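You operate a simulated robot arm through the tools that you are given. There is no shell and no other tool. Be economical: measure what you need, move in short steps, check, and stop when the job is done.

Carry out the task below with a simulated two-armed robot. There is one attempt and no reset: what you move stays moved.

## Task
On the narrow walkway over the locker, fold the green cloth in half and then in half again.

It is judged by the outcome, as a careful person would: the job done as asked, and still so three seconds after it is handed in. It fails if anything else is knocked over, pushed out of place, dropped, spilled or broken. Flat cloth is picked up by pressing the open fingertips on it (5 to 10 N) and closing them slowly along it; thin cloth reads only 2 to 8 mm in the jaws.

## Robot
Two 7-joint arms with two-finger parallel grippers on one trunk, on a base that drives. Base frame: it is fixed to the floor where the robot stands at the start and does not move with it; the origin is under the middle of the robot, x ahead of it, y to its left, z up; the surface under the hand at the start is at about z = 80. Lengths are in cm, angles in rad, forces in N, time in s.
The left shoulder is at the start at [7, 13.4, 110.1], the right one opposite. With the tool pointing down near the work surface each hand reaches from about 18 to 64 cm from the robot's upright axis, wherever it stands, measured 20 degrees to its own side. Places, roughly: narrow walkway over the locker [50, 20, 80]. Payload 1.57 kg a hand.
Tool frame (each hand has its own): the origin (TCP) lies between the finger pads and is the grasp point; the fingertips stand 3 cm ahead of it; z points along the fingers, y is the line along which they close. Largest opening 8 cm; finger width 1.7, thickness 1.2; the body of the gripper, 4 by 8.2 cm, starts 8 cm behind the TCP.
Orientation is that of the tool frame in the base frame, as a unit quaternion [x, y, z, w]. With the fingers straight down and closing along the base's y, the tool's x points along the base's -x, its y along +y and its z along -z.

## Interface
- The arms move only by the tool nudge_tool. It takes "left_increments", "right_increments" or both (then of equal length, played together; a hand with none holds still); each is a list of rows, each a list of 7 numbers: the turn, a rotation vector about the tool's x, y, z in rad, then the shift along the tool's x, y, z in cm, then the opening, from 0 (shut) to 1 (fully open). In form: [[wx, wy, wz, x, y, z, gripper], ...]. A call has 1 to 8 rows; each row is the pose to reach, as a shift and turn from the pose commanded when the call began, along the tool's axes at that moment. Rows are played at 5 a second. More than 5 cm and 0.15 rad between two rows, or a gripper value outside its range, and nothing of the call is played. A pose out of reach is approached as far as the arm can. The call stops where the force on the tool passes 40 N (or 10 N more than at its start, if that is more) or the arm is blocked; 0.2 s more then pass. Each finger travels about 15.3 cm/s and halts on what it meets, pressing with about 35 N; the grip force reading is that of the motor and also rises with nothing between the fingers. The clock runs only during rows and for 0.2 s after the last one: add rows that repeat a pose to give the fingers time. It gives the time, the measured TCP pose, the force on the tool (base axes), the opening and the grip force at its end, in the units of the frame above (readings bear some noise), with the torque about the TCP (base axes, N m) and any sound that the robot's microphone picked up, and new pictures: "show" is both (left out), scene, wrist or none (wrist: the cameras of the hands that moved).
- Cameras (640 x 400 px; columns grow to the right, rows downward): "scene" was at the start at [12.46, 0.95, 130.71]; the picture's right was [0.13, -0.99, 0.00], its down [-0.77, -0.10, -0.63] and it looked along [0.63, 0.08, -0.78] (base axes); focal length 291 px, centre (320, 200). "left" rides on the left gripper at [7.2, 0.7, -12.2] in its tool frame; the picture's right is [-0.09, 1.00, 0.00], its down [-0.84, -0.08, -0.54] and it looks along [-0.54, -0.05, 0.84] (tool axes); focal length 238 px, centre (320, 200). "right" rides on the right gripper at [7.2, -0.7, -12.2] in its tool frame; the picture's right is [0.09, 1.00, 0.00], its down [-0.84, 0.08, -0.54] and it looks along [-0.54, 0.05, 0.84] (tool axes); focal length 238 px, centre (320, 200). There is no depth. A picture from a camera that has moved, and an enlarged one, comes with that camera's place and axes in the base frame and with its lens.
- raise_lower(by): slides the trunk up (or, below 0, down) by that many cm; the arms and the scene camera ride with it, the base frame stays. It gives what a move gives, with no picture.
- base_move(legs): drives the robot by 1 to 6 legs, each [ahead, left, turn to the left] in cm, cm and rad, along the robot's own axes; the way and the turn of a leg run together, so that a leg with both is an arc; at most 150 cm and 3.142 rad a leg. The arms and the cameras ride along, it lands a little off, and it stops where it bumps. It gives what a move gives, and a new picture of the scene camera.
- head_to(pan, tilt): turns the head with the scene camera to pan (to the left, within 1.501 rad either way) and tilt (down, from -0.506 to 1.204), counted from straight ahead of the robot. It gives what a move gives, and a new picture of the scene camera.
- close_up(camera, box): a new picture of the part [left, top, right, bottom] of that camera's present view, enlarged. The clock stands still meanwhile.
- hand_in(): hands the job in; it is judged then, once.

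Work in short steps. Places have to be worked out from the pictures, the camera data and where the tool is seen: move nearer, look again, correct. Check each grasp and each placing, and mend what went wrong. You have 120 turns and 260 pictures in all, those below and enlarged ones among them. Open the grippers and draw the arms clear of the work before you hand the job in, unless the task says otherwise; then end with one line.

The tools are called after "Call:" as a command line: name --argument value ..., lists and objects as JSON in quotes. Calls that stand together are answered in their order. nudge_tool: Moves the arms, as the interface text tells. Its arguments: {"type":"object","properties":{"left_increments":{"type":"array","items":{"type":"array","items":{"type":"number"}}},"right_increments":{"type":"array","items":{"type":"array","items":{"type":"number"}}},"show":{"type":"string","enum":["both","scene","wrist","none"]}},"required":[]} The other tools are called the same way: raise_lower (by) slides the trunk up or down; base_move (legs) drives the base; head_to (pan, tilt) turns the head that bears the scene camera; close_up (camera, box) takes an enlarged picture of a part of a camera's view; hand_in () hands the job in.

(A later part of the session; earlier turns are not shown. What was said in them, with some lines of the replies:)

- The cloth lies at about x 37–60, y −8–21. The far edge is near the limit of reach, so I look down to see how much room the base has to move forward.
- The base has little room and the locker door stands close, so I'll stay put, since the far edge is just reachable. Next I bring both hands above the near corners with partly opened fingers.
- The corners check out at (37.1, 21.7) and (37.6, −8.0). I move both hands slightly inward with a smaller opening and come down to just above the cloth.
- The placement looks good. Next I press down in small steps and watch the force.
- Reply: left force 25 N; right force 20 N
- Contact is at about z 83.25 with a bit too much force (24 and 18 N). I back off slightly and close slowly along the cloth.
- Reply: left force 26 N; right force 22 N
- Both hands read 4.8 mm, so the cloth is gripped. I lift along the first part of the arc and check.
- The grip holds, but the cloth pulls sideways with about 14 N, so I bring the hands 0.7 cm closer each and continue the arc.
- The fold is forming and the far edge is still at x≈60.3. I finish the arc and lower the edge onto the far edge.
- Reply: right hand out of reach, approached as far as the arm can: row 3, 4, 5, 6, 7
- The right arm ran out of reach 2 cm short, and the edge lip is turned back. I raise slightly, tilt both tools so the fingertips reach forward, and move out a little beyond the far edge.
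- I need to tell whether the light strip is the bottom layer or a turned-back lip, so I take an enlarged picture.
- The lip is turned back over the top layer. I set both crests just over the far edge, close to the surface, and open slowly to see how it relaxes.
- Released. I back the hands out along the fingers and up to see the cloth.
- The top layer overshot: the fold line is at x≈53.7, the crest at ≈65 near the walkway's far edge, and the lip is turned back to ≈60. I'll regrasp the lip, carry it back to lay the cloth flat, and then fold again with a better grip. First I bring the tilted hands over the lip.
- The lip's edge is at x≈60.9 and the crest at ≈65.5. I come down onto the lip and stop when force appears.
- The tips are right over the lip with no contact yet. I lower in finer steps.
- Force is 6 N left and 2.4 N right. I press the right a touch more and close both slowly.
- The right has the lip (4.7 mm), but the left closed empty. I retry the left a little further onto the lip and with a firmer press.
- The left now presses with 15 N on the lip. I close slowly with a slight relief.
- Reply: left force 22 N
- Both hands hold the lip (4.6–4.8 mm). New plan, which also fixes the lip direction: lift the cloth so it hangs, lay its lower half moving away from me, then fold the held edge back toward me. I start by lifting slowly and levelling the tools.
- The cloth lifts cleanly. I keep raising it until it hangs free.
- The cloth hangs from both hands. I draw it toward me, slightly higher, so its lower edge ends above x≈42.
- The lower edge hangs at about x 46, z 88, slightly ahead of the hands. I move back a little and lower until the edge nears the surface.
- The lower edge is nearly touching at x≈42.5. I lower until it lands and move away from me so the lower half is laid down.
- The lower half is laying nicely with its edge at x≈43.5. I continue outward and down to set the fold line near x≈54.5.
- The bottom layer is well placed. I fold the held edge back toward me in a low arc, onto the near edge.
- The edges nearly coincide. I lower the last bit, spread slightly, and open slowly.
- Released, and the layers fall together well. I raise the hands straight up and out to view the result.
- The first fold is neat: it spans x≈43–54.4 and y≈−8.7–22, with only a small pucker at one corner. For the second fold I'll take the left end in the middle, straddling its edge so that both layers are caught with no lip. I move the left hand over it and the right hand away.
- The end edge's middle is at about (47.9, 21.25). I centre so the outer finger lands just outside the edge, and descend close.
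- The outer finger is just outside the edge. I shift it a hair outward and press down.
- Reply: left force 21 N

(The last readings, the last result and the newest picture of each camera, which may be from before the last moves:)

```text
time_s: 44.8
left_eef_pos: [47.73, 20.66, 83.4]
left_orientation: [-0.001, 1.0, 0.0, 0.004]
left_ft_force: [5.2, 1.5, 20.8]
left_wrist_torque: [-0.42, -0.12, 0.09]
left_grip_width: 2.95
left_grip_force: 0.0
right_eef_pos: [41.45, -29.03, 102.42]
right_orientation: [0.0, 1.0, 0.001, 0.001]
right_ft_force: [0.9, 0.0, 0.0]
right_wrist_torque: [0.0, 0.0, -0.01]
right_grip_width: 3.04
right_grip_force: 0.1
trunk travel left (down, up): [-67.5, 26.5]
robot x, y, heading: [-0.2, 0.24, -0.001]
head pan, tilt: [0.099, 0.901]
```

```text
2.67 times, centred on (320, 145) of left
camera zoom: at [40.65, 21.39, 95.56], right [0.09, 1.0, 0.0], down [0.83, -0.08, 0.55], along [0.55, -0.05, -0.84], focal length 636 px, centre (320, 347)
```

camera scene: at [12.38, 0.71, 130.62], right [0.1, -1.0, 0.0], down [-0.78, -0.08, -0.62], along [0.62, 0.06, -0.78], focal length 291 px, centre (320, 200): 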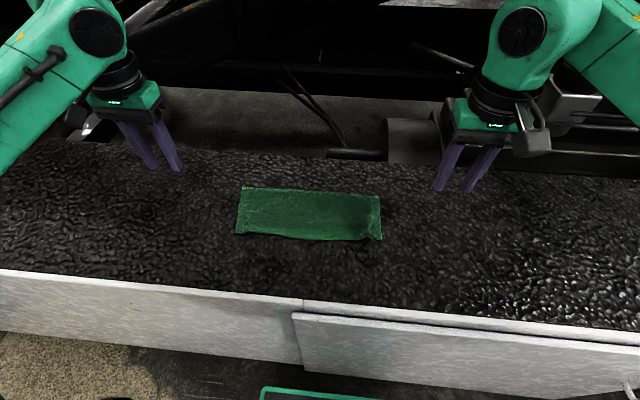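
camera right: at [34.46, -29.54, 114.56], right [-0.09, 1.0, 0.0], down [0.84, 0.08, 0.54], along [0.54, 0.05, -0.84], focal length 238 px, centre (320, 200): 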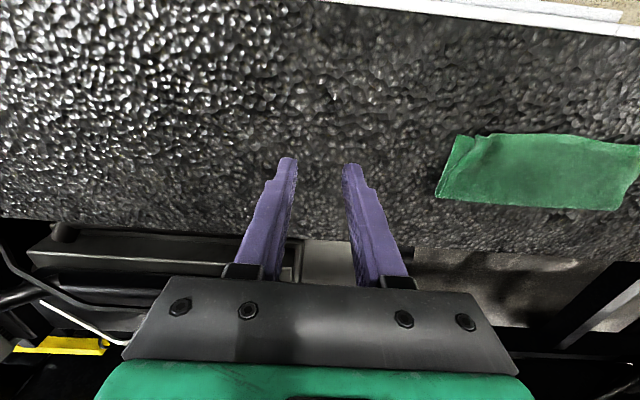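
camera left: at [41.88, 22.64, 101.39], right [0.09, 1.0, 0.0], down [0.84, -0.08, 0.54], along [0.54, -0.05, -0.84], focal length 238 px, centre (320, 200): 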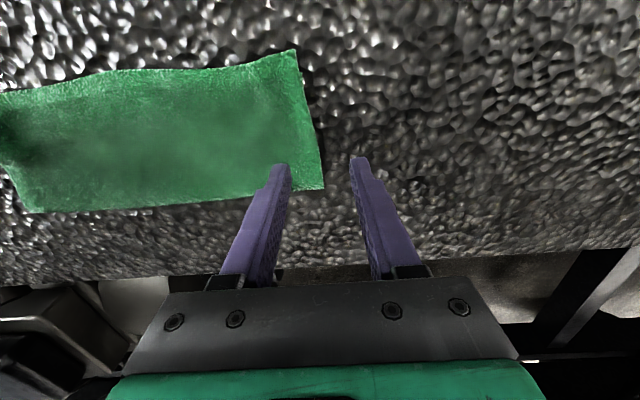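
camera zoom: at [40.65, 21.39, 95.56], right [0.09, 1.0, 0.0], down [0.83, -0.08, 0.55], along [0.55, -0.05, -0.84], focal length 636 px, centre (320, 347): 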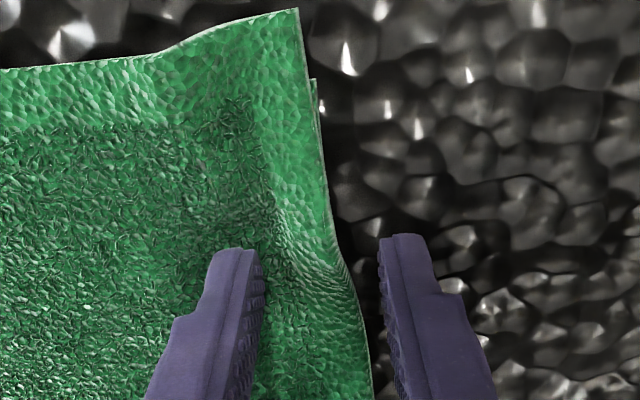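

All the force is on the inner finger, so the outer one is slightly off the table. I roll the tool about 0.1 rad to bring it down, then close slowly.

Call:
nudge_tool --left_increments '[[0.05, 0, 0, 0, 0.15, 0, 0.38], [0.1, 0, 0, 0, 0.3, 0, 0.38], [0.1, 0, 0, 0, 0.3, 0, 0.31], [0.1, 0, 0, 0, 0.3, 0, 0.25], [0.1, 0, 0, 0, 0.3, 0, 0.19], [0.1, 0, 0, 0, 0.3, 0, 0.12], [0.1, 0, 0, 0, 0.3, 0, 0.06], [0.1, 0, 0, 0, 0.3, 0, 0]]' --show "none"

Call:
close_up --camera "left" --box '[200, 70, 440, 220]'

```text
time_s: 46.6
left_eef_pos: [47.76, 20.72, 83.34]
left_orientation: [0.001, 0.999, -0.048, 0.002]
left_ft_force: [1.2, -14.7, 20.2]
left_wrist_torque: [-0.59, -0.11, -0.03]
left_grip_width: 0.51
left_grip_force: 25.5
right_eef_pos: [41.43, -29.24, 102.26]
right_orientation: [0.0, 1.0, 0.003, 0.002]
right_ft_force: [0.0, 0.3, 0.2]
right_wrist_torque: [-0.01, 0.01, 0.03]
right_grip_width: 3.04
right_grip_force: 0.0
trunk travel left (down, up): [-67.5, 26.5]
robot x, y, heading: [0.15, -0.3, -0.002]
head pan, tilt: [0.099, 0.901]
```

```text
2.67 times, centred on (320, 145) of left
camera zoom: at [40.56, 22.49, 95.39], right [0.09, 0.99, -0.1], down [0.83, -0.03, 0.55], along [0.54, -0.13, -0.83], focal length 636 px, centre (320, 347)
```

zoom: 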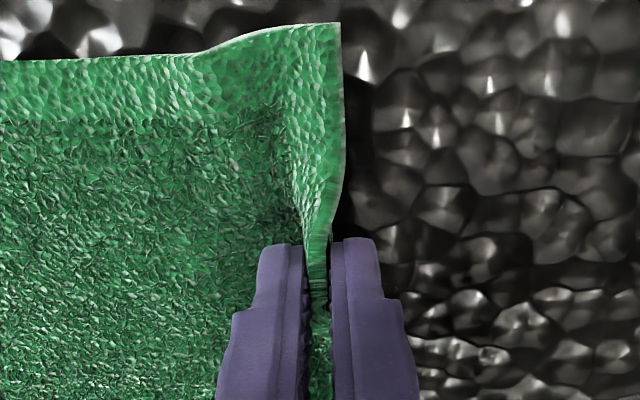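

The edge is in the jaws (5.1 mm). I lift a few cm inward and check whether both layers come along.

Call:
nudge_tool --left_increments '[[0.1, 0, 0, 0, 0, -1, 0], [0.1, 0, 0, 0, -0.2, -2, 0], [0.1, 0, 0, 0, -0.6, -3.5, 0], [0.1, 0, 0, 0, -1.2, -5, 0], [0.1, 0, 0, 0, -1.2, -5, 0]]'

Call:
close_up --camera "left" --box '[160, 40, 440, 215]'

Call:
close_up --camera "scene" --box '[200, 130, 424, 270]'

```text
time_s: 47.8
left_eef_pos: [47.89, 20.31, 88.2]
left_orientation: [0.001, 0.995, -0.1, 0.001]
left_ft_force: [0.1, 0.0, 0.2]
left_wrist_torque: [0.04, 0.03, 0.0]
left_grip_width: 0.43
left_grip_force: 25.3
right_eef_pos: [41.67, -28.86, 102.26]
right_orientation: [0.0, 1.0, 0.0, 0.001]
right_ft_force: [0.1, 0.8, -0.2]
right_wrist_torque: [-0.04, -0.02, 0.02]
right_grip_width: 3.06
right_grip_force: 0.0
trunk travel left (down, up): [-67.5, 26.5]
robot x, y, heading: [0.07, -0.03, 0.001]
head pan, tilt: [0.099, 0.901]
camera scene: at [12.41, 0.72, 130.62], right [0.1, -1.0, 0.0], down [-0.78, -0.08, -0.62], along [0.62, 0.06, -0.78], focal length 291 px, centre (320, 200)
camera left: at [40.72, 23.42, 100.01], right [0.09, 0.98, -0.2], down [0.84, 0.03, 0.55], along [0.54, -0.22, -0.81], focal length 238 px, centre (320, 200)
```

scene: 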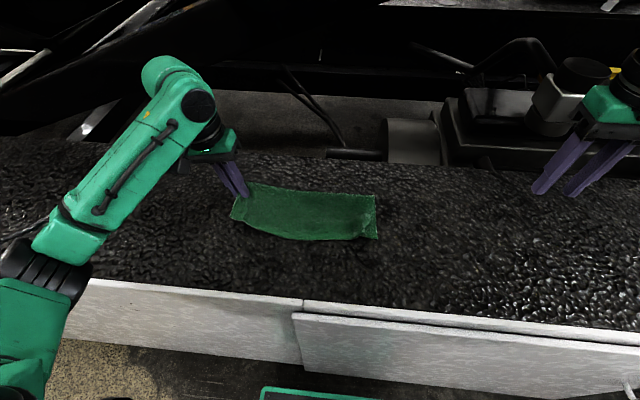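
left: 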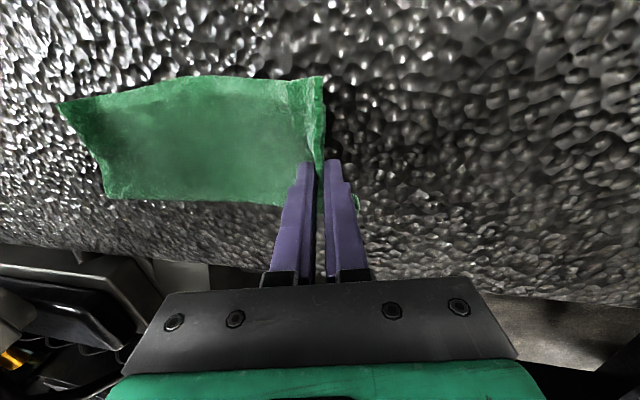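

```text
2.29 times, centred on (300, 128) of left
camera zoom: at [40.72, 23.42, 100.01], right [0.09, 0.98, -0.2], down [0.84, 0.03, 0.55], along [0.54, -0.22, -0.81], focal length 545 px, centre (366, 366)
```

zoom: 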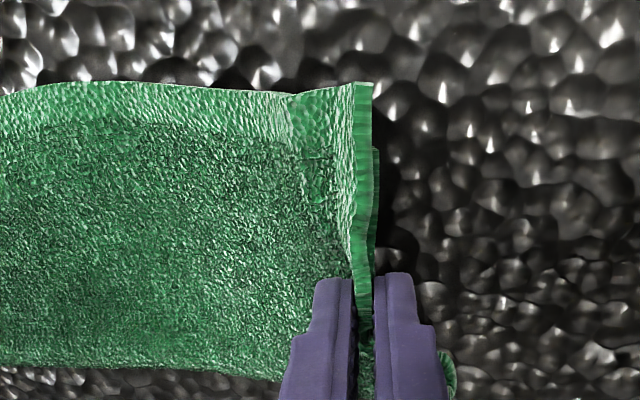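

```text
2.86 times, centred on (312, 200) of scene
camera zoom: at [12.41, 0.72, 130.62], right [0.1, -1.0, 0.0], down [-0.78, -0.08, -0.62], along [0.62, 0.06, -0.78], focal length 833 px, centre (343, 200)
```

zoom: 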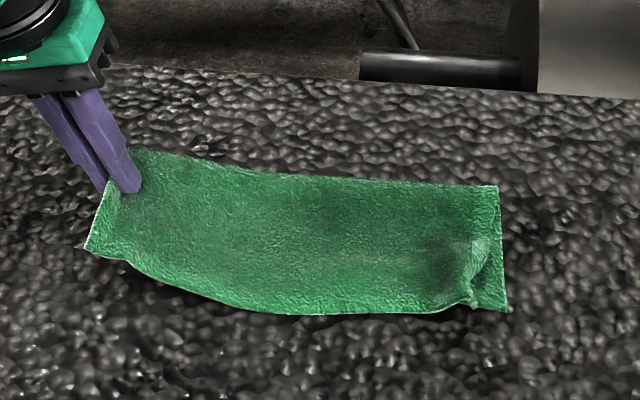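

Both layers are clearly held, with the edges parallel and no lip. I carry the end over in an arc toward the right, first half.

Call:
nudge_tool --left_increments '[[-0.04, 0, 0, 0, -1.87, -1.66, 0], [-0.08, 0, 0, -0.1, -3.66, -2.93, 0], [-0.12, 0, 0, -0.2, -5.98, -4.29, 0], [-0.16, 0, 0, -0.3, -8.2, -5.17, 0], [-0.2, 0, 0, -0.4, -10.34, -5.65, 0], [-0.24, 0, 0, -0.5, -12.4, -5.74, 0], [-0.28, 0, 0, -0.6, -14.4, -5.53, 0], [-0.32, 0, 0, -0.6, -16.34, -5.04, 0]]'

Call:
close_up --camera "scene" --box '[200, 130, 424, 270]'

```text
time_s: 49.6
left_eef_pos: [48.42, 5.22, 96.4]
left_orientation: [-0.001, 0.998, 0.061, 0.001]
left_ft_force: [0.6, -0.8, -0.1]
left_wrist_torque: [-0.03, 0.0, 0.01]
left_grip_width: 0.44
left_grip_force: 25.5
right_eef_pos: [41.68, -28.89, 102.17]
right_orientation: [-0.001, 1.0, 0.0, 0.0]
right_ft_force: [-0.2, -0.7, 0.4]
right_wrist_torque: [0.02, -0.01, 0.0]
right_grip_width: 3.06
right_grip_force: 0.1
trunk travel left (down, up): [-67.5, 26.5]
robot x, y, heading: [0.02, 0.15, -0.004]
head pan, tilt: [0.099, 0.901]
camera scene: at [12.43, 0.61, 130.62], right [0.1, -1.0, 0.0], down [-0.78, -0.08, -0.62], along [0.62, 0.06, -0.78], focal length 291 px, centre (320, 200)
camera left: at [41.34, 4.4, 108.62], right [0.09, 0.99, 0.12], down [0.84, -0.14, 0.53], along [0.54, 0.05, -0.84], focal length 238 px, centre (320, 200)
```

scene: 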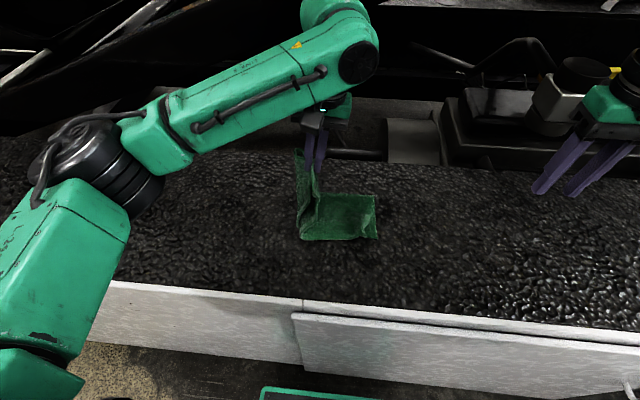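
left: 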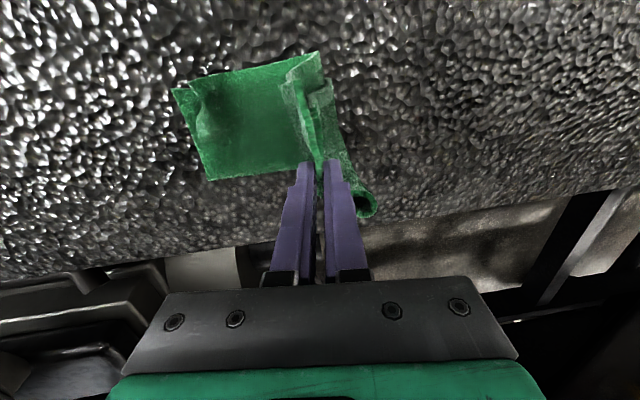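

```text
2.86 times, centred on (312, 200) of scene
camera zoom: at [12.43, 0.61, 130.62], right [0.1, -1.0, 0.0], down [-0.78, -0.08, -0.62], along [0.62, 0.06, -0.78], focal length 833 px, centre (343, 200)
```

zoom: 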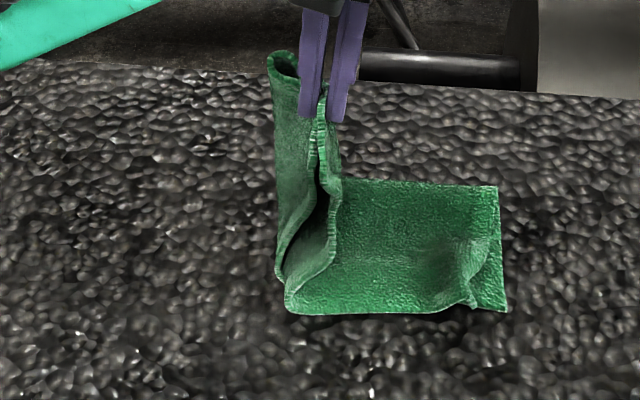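

The fold is forming well with the fold line near y≈7. I complete the arc and bring the end down over the right end.

Call:
nudge_tool --left_increments '[[-0.04, 0, 0, -0.1, -2.02, 0.06, 0], [-0.08, 0, 0, -0.2, -4.09, 0.51, 0], [-0.12, 0, 0, -0.3, -6.22, 1.46, 0], [-0.16, 0, 0, -0.4, -8.42, 3.01, 0], [-0.2, 0, 0, -0.5, -10.65, 4.76, 0], [-0.24, 0, 0, -0.5, -12.48, 6.55, 0], [-0.24, 0, 0, -0.5, -13.89, 8.19, 0], [-0.24, 0, 0, -0.5, -14.3, 8.6, 0]]'

Call:
close_up --camera "scene" --box '[200, 130, 424, 270]'

```text
time_s: 51.4
left_eef_pos: [48.88, -7.04, 86.67]
left_orientation: [0.0, 0.984, 0.179, 0.001]
left_ft_force: [0.3, 0.0, 0.5]
left_wrist_torque: [-0.06, 0.01, -0.02]
left_grip_width: 0.43
left_grip_force: 25.2
left hand out of reach, approached as far as the arm can: row 7, 8
right_eef_pos: [41.62, -28.77, 102.26]
right_orientation: [0.0, 1.0, -0.001, 0.001]
right_ft_force: [-0.3, -0.2, 0.2]
right_wrist_torque: [0.0, -0.01, 0.04]
right_grip_width: 3.06
right_grip_force: 0.0
trunk travel left (down, up): [-67.5, 26.5]
robot x, y, heading: [-0.05, -0.01, 0.002]
head pan, tilt: [0.099, 0.901]
camera scene: at [12.42, 0.76, 130.62], right [0.1, -0.99, 0.0], down [-0.78, -0.08, -0.62], along [0.62, 0.06, -0.78], focal length 291 px, centre (320, 200)
camera left: at [41.83, -10.67, 98.27], right [0.09, 0.93, 0.35], down [0.84, -0.26, 0.48], along [0.54, 0.25, -0.8], focal length 238 px, centre (320, 200)
```

scene: 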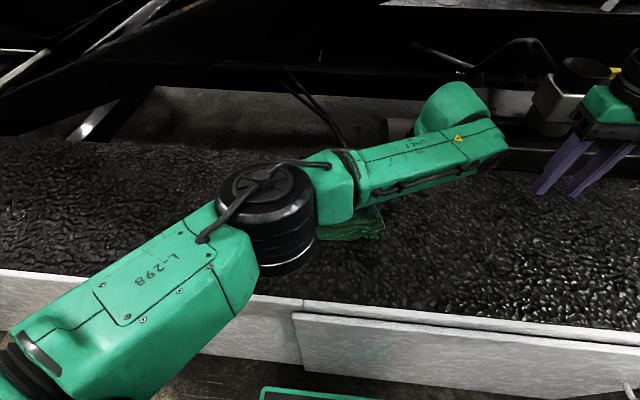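
left: 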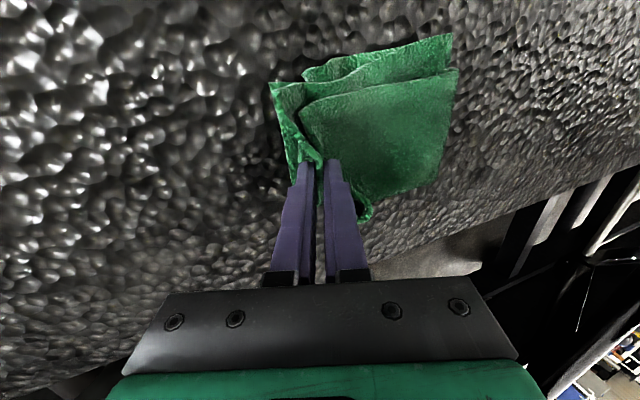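

```text
2.86 times, centred on (312, 200) of scene
camera zoom: at [12.42, 0.76, 130.62], right [0.1, -0.99, 0.0], down [-0.78, -0.08, -0.62], along [0.62, 0.06, -0.78], focal length 833 px, centre (343, 200)
```

zoom: 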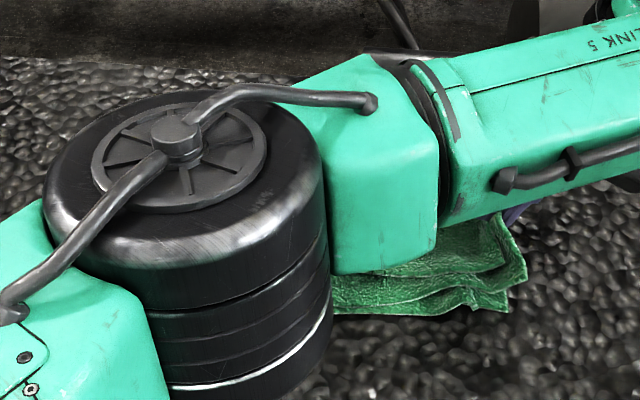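

The tilt limits the reach, leaving the tips at about y −6. I take most of the tilt out, shift 1.5 cm further right, and lower.

Call:
nudge_tool --left_increments '[[0.1, 0, 0, 0, -0.3, 0, 0], [0.2, 0, 0, 0, -0.8, 0.1, 0], [0.27, 0, 0, 0, -1.4, 0.2, 0], [0.27, 0, 0, 0, -1.8, 0.7, 0], [0.27, 0, 0, 0, -2.1, 1.3, 0], [0.27, 0, 0, 0, -2.1, 1.3, 0]]' --show "wrist"

Call:
close_up --camera "left" --box '[220, 40, 460, 190]'

```text
time_s: 52.8
left_eef_pos: [48.85, -8.35, 84.63]
left_orientation: [0.0, 0.999, 0.045, 0.001]
left_ft_force: [0.3, 1.2, 1.3]
left_wrist_torque: [0.09, 0.04, -0.02]
left_grip_width: 0.44
left_grip_force: 25.0
right_eef_pos: [41.67, -28.9, 102.28]
right_orientation: [0.0, 1.0, 0.0, 0.0]
right_ft_force: [0.5, 0.3, 0.7]
right_wrist_torque: [-0.02, 0.01, 0.0]
right_grip_width: 3.02
right_grip_force: 0.0
trunk travel left (down, up): [-67.5, 26.5]
robot x, y, heading: [0.05, 0.75, -0.003]
head pan, tilt: [0.099, 0.901]
camera left: at [41.81, -8.95, 96.85], right [0.09, 0.99, 0.09], down [0.84, -0.13, 0.53], along [0.54, 0.03, -0.84], focal length 238 px, centre (320, 200)
```

left: 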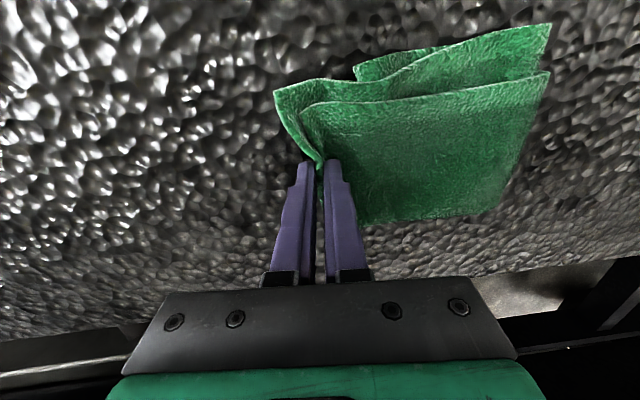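

```text
2.67 times, centred on (340, 115) of left
camera zoom: at [41.81, -8.95, 96.85], right [0.09, 0.99, 0.09], down [0.84, -0.13, 0.53], along [0.54, 0.03, -0.84], focal length 636 px, centre (267, 427)
```

zoom: 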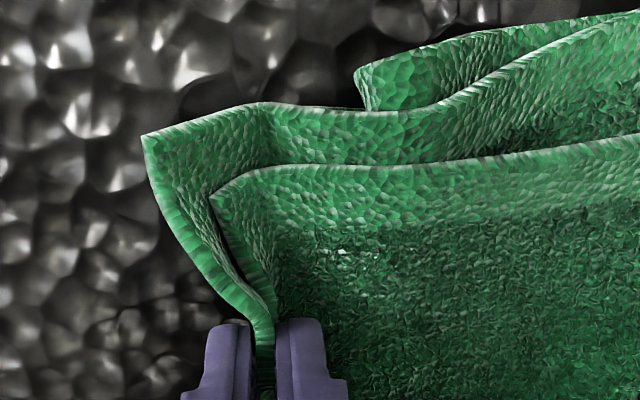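

The end lies over the right end with slight overshoot at the corner. I nudge back 0.5 cm, lower slightly, and release slowly.

Call:
nudge_tool --left_increments '[[0, 0, 0, 0, 0.3, 0.2, 0], [0, 0, 0, 0, 0.5, 0.4, 0], [0, 0, 0, 0, 0.5, 0.4, 0.06], [0, 0, 0, 0, 0.5, 0.4, 0.12], [0, 0, 0, 0, 0.5, 0.4, 0.2], [0, 0, 0, 0, 0.5, 0.4, 0.2], [0, 0, 0, 0, 0.5, -2, 0.25], [0, 0, 0, 0, 0.5, -5, 0.25]]' --show "wrist"

```text
time_s: 54.6
left_eef_pos: [48.77, -8.52, 89.84]
left_orientation: [0.0, 0.999, 0.045, 0.002]
left_ft_force: [-0.2, 0.3, 0.0]
left_wrist_torque: [0.01, 0.05, -0.05]
left_grip_width: 2.0
left_grip_force: 0.1
right_eef_pos: [41.63, -28.82, 102.22]
right_orientation: [0.0, 1.0, 0.001, 0.0]
right_ft_force: [0.6, 0.5, 0.2]
right_wrist_torque: [-0.01, 0.01, -0.04]
right_grip_width: 3.07
right_grip_force: 0.0
trunk travel left (down, up): [-67.5, 26.5]
robot x, y, heading: [-0.22, 0.15, -0.003]
head pan, tilt: [0.099, 0.901]
camera left: at [41.73, -9.0, 101.92], right [0.09, 0.99, 0.09], down [0.84, -0.13, 0.53], along [0.54, 0.03, -0.84], focal length 238 px, centre (320, 200)
```

left: 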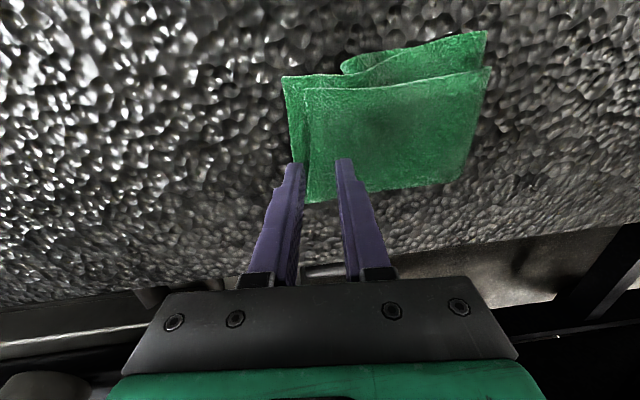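

Released. I lift the left hand away along the way it came, to see the result in the scene camera.

Call:
nudge_tool --left_increments '[[0, 0, 0, 0, 0, -4, 0.25], [0, 0, 0, 0, 3, -8, 0.25], [0, 0, 0, 0, 8, -10, 0.25], [0, 0, 0, 0, 13, -10, 0.25], [0, 0, 0, 0, 18, -10, 0.25], [0, 0, 0, 0, 23, -10, 0.25], [0, 0, 0, 0, 28, -10, 0.25], [0, 0, 0, 0, 33, -10, 0.25]]' --show "scene"

Call:
close_up --camera "scene" --box '[250, 160, 426, 270]'

```text
refused: row 3 steps farther than a row can; nothing moved
```

```text
3.64 times, centred on (338, 215) of scene
camera zoom: at [12.36, 0.68, 130.62], right [0.1, -1.0, 0.0], down [-0.78, -0.08, -0.62], along [0.62, 0.06, -0.78], focal length 1060 px, centre (254, 146)
```

zoom: 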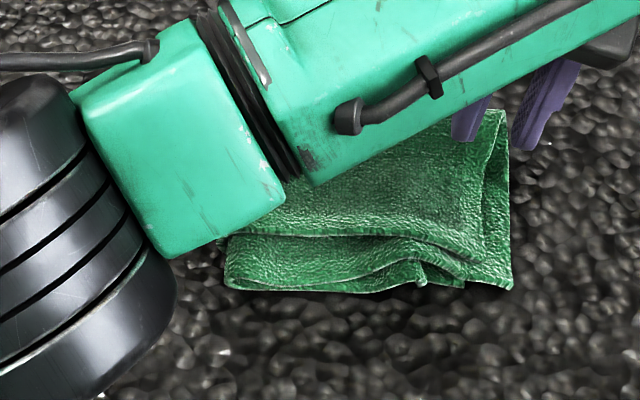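

Row spacing was too large; I repeat with smaller steps.

Call:
nudge_tool --left_increments '[[0, 0, 0, 0, 0, -4, 0.25], [0, 0, 0, 0, 2, -8, 0.25], [0, 0, 0, 0, 6, -10, 0.25], [0, 0, 0, 0, 10.5, -10, 0.25], [0, 0, 0, 0, 15, -10, 0.25], [0, 0, 0, 0, 19.5, -10, 0.25], [0, 0, 0, 0, 24, -10, 0.25], [0, 0, 0, 0, 28.5, -10, 0.25]]' --show "scene"

Call:
close_up --camera "scene" --box '[250, 160, 426, 270]'

```text
time_s: 56.4
left_eef_pos: [48.85, 19.46, 102.18]
left_orientation: [0.001, 0.999, 0.044, 0.001]
left_ft_force: [0.1, -0.7, 0.3]
left_wrist_torque: [-0.04, 0.0, 0.01]
left_grip_width: 1.97
left_grip_force: 0.0
right_eef_pos: [41.65, -28.71, 102.32]
right_orientation: [0.0, 1.0, 0.0, 0.0]
right_ft_force: [-0.2, 0.3, 0.3]
right_wrist_torque: [-0.03, 0.0, 0.01]
right_grip_width: 3.03
right_grip_force: 0.0
trunk travel left (down, up): [-67.5, 26.5]
robot x, y, heading: [0.0, 0.13, -0.003]
head pan, tilt: [0.099, 0.901]
camera scene: at [12.35, 0.93, 130.63], right [0.1, -1.0, 0.0], down [-0.78, -0.08, -0.62], along [0.62, 0.06, -0.78], focal length 291 px, centre (320, 200)
```

scene: 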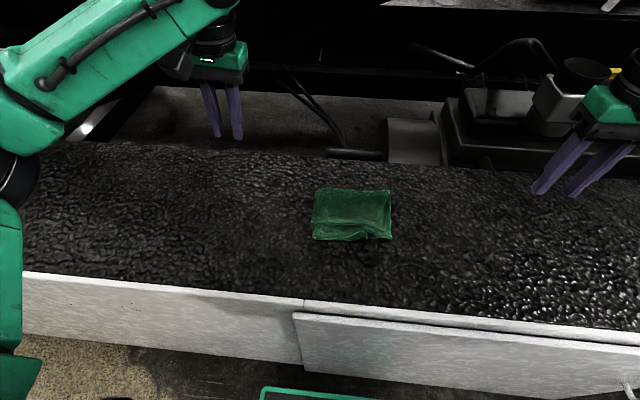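

```text
3.64 times, centred on (338, 215) of scene
camera zoom: at [12.35, 0.93, 130.63], right [0.1, -1.0, 0.0], down [-0.78, -0.08, -0.62], along [0.62, 0.06, -0.78], focal length 1060 px, centre (254, 146)
```

zoom: 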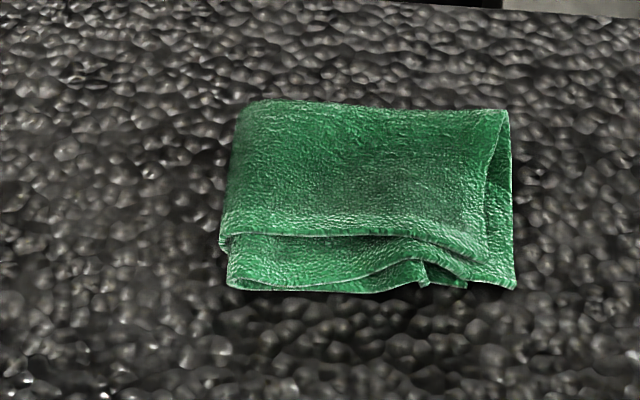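

The cloth is now quartered, about 12.5 × 16 cm, but the top ply's near edge sits about 3 cm short. I bring the left wrist camera over it to decide on a small tidy-up.

Call:
nudge_tool --left_increments '[[-0.045, 0, 0, 1, -4, 0, 0.38], [-0.09, 0, 0, 2, -8, 0, 0.38], [-0.09, 0, 0, 3, -12, 1, 0.38], [-0.09, 0, 0, 3, -16, 4, 0.38], [-0.09, 0, 0, 3, -20, 7, 0.38], [-0.09, 0, 0, 3, -21, 10, 0.38], [-0.09, 0, 0, 3, -21, 10, 0.38]]' --show "wrist"

Call:
close_up --camera "left" --box '[200, 20, 480, 195]'

```text
time_s: 58.0
left_eef_pos: [46.0, -0.88, 90.32]
left_orientation: [0.0, 0.996, 0.089, 0.001]
left_ft_force: [-0.5, 0.5, 0.4]
left_wrist_torque: [-0.01, 0.02, -0.01]
left_grip_width: 3.04
left_grip_force: 0.1
right_eef_pos: [41.6, -28.77, 102.31]
right_orientation: [0.0, 1.0, 0.0, 0.0]
right_ft_force: [-0.4, 0.9, -0.6]
right_wrist_torque: [0.02, 0.0, 0.01]
right_grip_width: 3.02
right_grip_force: 0.1
trunk travel left (down, up): [-67.5, 26.5]
robot x, y, heading: [-0.19, -0.21, -0.001]
head pan, tilt: [0.099, 0.901]
camera left: at [38.79, -2.56, 102.35], right [0.09, 0.98, 0.18], down [0.84, -0.17, 0.52], along [0.54, 0.1, -0.83], focal length 238 px, centre (320, 200)
```

left: 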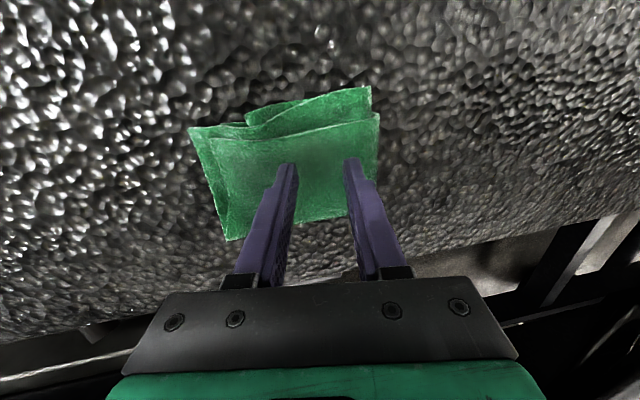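

```text
2.29 times, centred on (340, 108) of left
camera zoom: at [38.79, -2.56, 102.35], right [0.09, 0.98, 0.18], down [0.84, -0.17, 0.52], along [0.54, 0.1, -0.83], focal length 545 px, centre (274, 411)
```

zoom: 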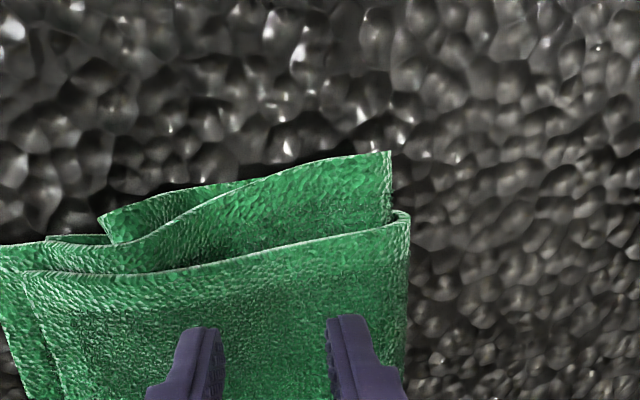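

The top ply is skewed, about 2.5 cm short at the fold side. I'll pinch just its edge near y≈1.5 and draw it about 2 cm toward me; first I approach, upright.

Call:
nudge_tool --left_increments '[[0.09, 0, 0, -0.1, 1, 1, 0.35], [0.18, 0, 0, -0.2, 1.5, 3, 0.35], [0.18, 0, 0, -0.2, 1.5, 4.8, 0.35], [0.18, 0, 0, -0.2, 1.5, 4.8, 0.35]]' --show "none"

Call:
close_up --camera "left" --box '[200, 40, 480, 215]'

```text
time_s: 59.0
left_eef_pos: [46.1, 1.27, 85.98]
left_orientation: [-0.001, 1.0, -0.001, 0.001]
left_ft_force: [-0.1, -0.4, 1.0]
left_wrist_torque: [0.01, -0.03, 0.02]
left_grip_width: 2.8
left_grip_force: 0.0
right_eef_pos: [41.67, -28.69, 102.34]
right_orientation: [0.0, 1.0, 0.0, 0.001]
right_ft_force: [-0.5, -0.1, 0.5]
right_wrist_torque: [0.01, -0.01, 0.02]
right_grip_width: 3.03
right_grip_force: 0.3
trunk travel left (down, up): [-67.5, 26.5]
robot x, y, heading: [-0.07, 0.26, 0.002]
head pan, tilt: [0.099, 0.901]
```

```text
2.29 times, centred on (340, 128) of left
camera zoom: at [39.02, 1.99, 98.03], right [0.09, 1.0, 0.0], down [0.84, -0.08, 0.54], along [0.54, -0.05, -0.84], focal length 545 px, centre (274, 366)
```

zoom: 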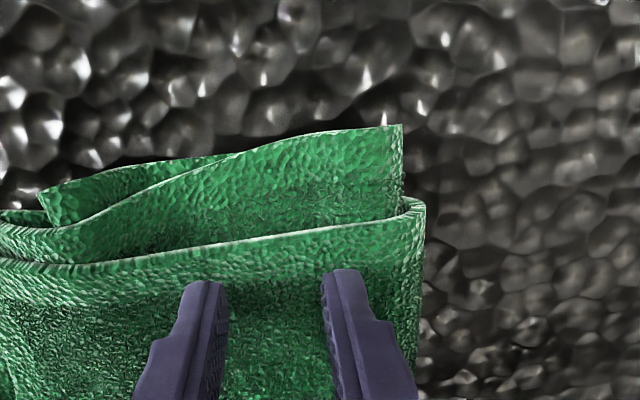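

Well placed over the top ply's edge. I lower in small steps until contact.

Call:
nudge_tool --left_increments '[[0, 0, 0, 0.1, 0, 0.6, 0.35], [0, 0, 0, 0.2, 0, 1.1, 0.35], [0, 0, 0, 0.2, 0, 1.5, 0.35], [0, 0, 0, 0.2, 0, 1.8, 0.35], [0, 0, 0, 0.2, 0, 1.8, 0.35]]' --show "none"

```text
time_s: 60.2
left_eef_pos: [45.93, 1.3, 84.2]
left_orientation: [0.0, 1.0, -0.001, 0.002]
left_ft_force: [3.3, -0.5, 8.7]
left_wrist_torque: [0.05, -0.08, 0.0]
left_grip_width: 2.78
left_grip_force: 0.1
right_eef_pos: [41.73, -28.83, 102.35]
right_orientation: [0.0, 1.0, 0.0, 0.001]
right_ft_force: [0.0, -0.3, 0.5]
right_wrist_torque: [0.0, -0.05, -0.02]
right_grip_width: 3.03
right_grip_force: 0.1
trunk travel left (down, up): [-67.5, 26.5]
robot x, y, heading: [-0.3, 0.4, 0.002]
head pan, tilt: [0.099, 0.901]
```

Contact at 8.7 N, which is right for pinching the top ply. I close slowly and raise just a little.

Call:
nudge_tool --left_increments '[[0, 0, 0, 0, 0, 0, 0.28], [0, 0, 0, 0, 0, 0, 0.22], [0, 0, 0, 0, 0, 0, 0.16], [0, 0, 0, 0, 0, 0, 0.1], [0, 0, 0, 0, 0, 0, 0.05], [0, 0, 0, 0, 0, 0, 0], [0, 0, 0, 0, 0, 0, 0], [0, 0, 0, 0, 0, -0.8, 0]]' --show "none"

Call:
close_up --camera "left" --box '[200, 40, 480, 215]'

```text
time_s: 62.0
left_eef_pos: [45.96, 1.35, 84.94]
left_orientation: [0.0, 1.0, 0.0, 0.0]
left_ft_force: [-1.2, -0.5, 0.0]
left_wrist_torque: [-0.02, 0.02, 0.0]
left_grip_width: 0.39
left_grip_force: 24.4
right_eef_pos: [41.75, -28.82, 102.28]
right_orientation: [0.0, 1.0, 0.0, 0.001]
right_ft_force: [0.0, 0.6, 0.0]
right_wrist_torque: [-0.02, 0.02, 0.01]
right_grip_width: 3.02
right_grip_force: 0.0
trunk travel left (down, up): [-67.5, 26.5]
robot x, y, heading: [-0.04, 0.26, -0.004]
head pan, tilt: [0.099, 0.901]
```

```text
2.29 times, centred on (340, 128) of left
camera zoom: at [38.85, 1.97, 97.02], right [0.09, 1.0, 0.0], down [0.84, -0.08, 0.54], along [0.54, -0.05, -0.84], focal length 545 px, centre (274, 366)
```

zoom: 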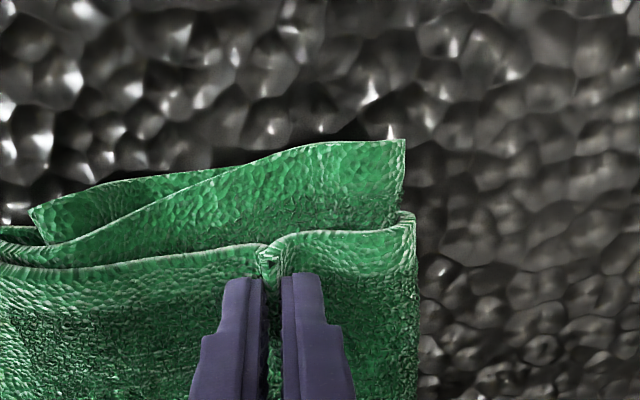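

Only the top ply's edge is pinched. I draw it about 2 cm toward me slowly and look.

Call:
nudge_tool --left_increments '[[0, 0, 0, 0.4, 0, -0.2, 0], [0, 0, 0, 0.8, 0, -0.3, 0], [0, 0, 0, 1.2, 0, -0.3, 0], [0, 0, 0, 1.6, 0, -0.2, 0], [0, 0, 0, 2.0, 0, 0, 0], [0, 0, 0, 2.0, 0, 0, 0]]' --show "none"

Call:
close_up --camera "left" --box '[160, 20, 480, 220]'

```text
time_s: 63.4
left_eef_pos: [43.9, 1.31, 84.83]
left_orientation: [0.0, 1.0, 0.0, 0.001]
left_ft_force: [1.1, -0.3, 0.8]
left_wrist_torque: [0.02, 0.01, 0.02]
left_grip_width: 0.39
left_grip_force: 24.5
right_eef_pos: [41.63, -28.84, 102.46]
right_orientation: [0.001, 1.0, 0.0, 0.001]
right_ft_force: [-0.2, -0.7, 0.6]
right_wrist_torque: [-0.02, 0.04, -0.03]
right_grip_width: 3.06
right_grip_force: 0.0
trunk travel left (down, up): [-67.5, 26.5]
robot x, y, heading: [-0.06, 0.34, -0.0]
head pan, tilt: [0.099, 0.901]
```

```text
2.00 times, centred on (320, 120) of left
camera zoom: at [36.87, 1.97, 97.06], right [0.09, 1.0, 0.0], down [0.84, -0.08, 0.54], along [0.54, -0.05, -0.84], focal length 477 px, centre (320, 360)
```

zoom: 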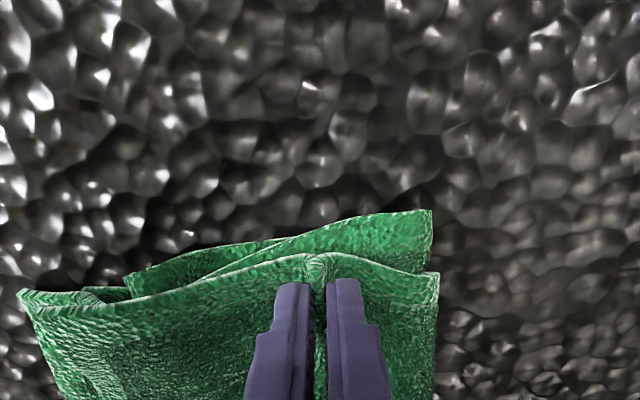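

The top edge is now nearly aligned at the pinch. I lower, release slowly, and lift away.

Call:
nudge_tool --left_increments '[[0, 0, 0, 0.3, 0, 0.3, 0], [0, 0, 0, 0.4, 0, 0.6, 0], [0, 0, 0, 0.4, 0, 0.6, 0.08], [0, 0, 0, 0.4, 0, 0.6, 0.2], [0, 0, 0, 0.4, 0, 0.6, 0.3], [0, 0, 0, 0.4, 0, -2, 0.3], [0, 0, 0, 0.4, 0, -6, 0.3], [0, 0, 0, 0.4, 2, -10, 0.3]]' --show "none"

Call:
nudge_tool --left_increments '[[0, 0, 0, 0, 4, -2, 0.3], [0, 0, 0, 0, 8, -4, 0.3], [0, 0, 0, 0, 12, -4, 0.3], [0, 0, 0, 0, 16, -4, 0.3], [0, 0, 0, 0, 20, -4, 0.3], [0, 0, 0, 0, 24, -4, 0.3]]' --show "scene"

Call:
close_up --camera "scene" --box '[250, 160, 426, 270]'

```text
time_s: 65.2
left_eef_pos: [43.38, 3.49, 94.88]
left_orientation: [0.001, 1.0, -0.001, 0.001]
left_ft_force: [-0.3, 0.0, 1.4]
left_wrist_torque: [-0.04, -0.01, 0.0]
left_grip_width: 2.39
left_grip_force: 0.1
right_eef_pos: [41.68, -28.86, 102.26]
right_orientation: [-0.001, 1.0, 0.0, 0.002]
right_ft_force: [0.4, 1.0, 0.5]
right_wrist_torque: [0.01, 0.0, -0.02]
right_grip_width: 3.05
right_grip_force: 0.0
trunk travel left (down, up): [-67.5, 26.5]
robot x, y, heading: [0.29, -0.13, -0.004]
head pan, tilt: [0.099, 0.901]
```

```text
time_s: 66.6
left_eef_pos: [43.46, 27.48, 98.83]
left_orientation: [0.0, 1.0, -0.001, 0.001]
left_ft_force: [-0.2, -0.8, 0.1]
left_wrist_torque: [0.0, -0.01, -0.01]
left_grip_width: 2.4
left_grip_force: 0.1
right_eef_pos: [41.71, -28.71, 102.31]
right_orientation: [0.0, 1.0, 0.0, 0.001]
right_ft_force: [-0.8, 0.5, -0.2]
right_wrist_torque: [0.03, 0.0, -0.03]
right_grip_width: 3.04
right_grip_force: 0.0
trunk travel left (down, up): [-67.5, 26.5]
robot x, y, heading: [-0.48, -0.12, 0.003]
head pan, tilt: [0.099, 0.901]
camera scene: at [12.37, 0.87, 130.63], right [0.1, -1.0, 0.0], down [-0.78, -0.08, -0.62], along [0.62, 0.06, -0.78], focal length 291 px, centre (320, 200)
```

scene: 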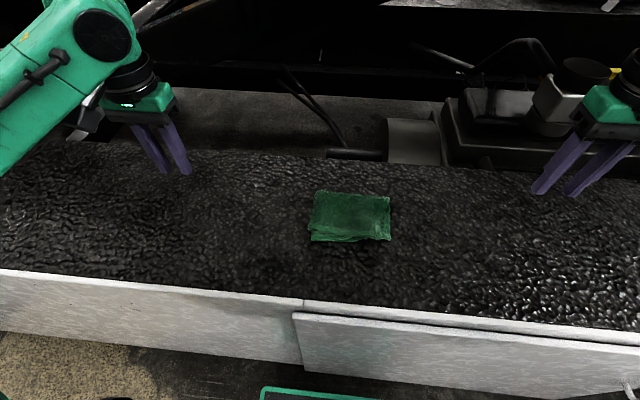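

```text
3.64 times, centred on (338, 215) of scene
camera zoom: at [12.37, 0.87, 130.63], right [0.1, -1.0, 0.0], down [-0.78, -0.08, -0.62], along [0.62, 0.06, -0.78], focal length 1060 px, centre (254, 146)
```

zoom: 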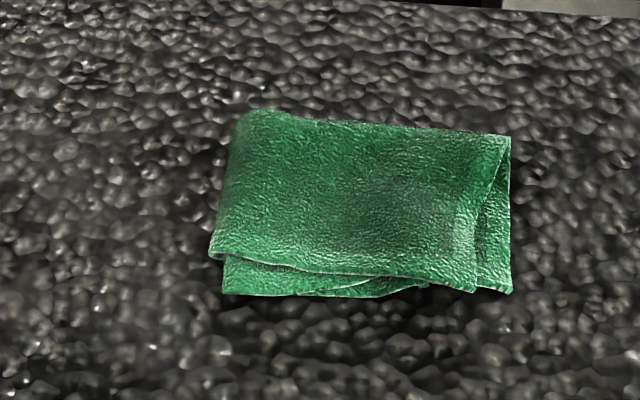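

The cloth now lies as a tidy quarter with the edges nearly aligned. The hands are open and clear and nothing else has been disturbed, so I hand in.

Call:
hand_in

```text
The job is handed in.
```

The green cloth is folded in half and then in half again on the walkway. It measures roughly 12 × 16 cm; one end of the top layer's edge sits slightly short of the layers below. Nothing else was disturbed, and both hands are open and clear.
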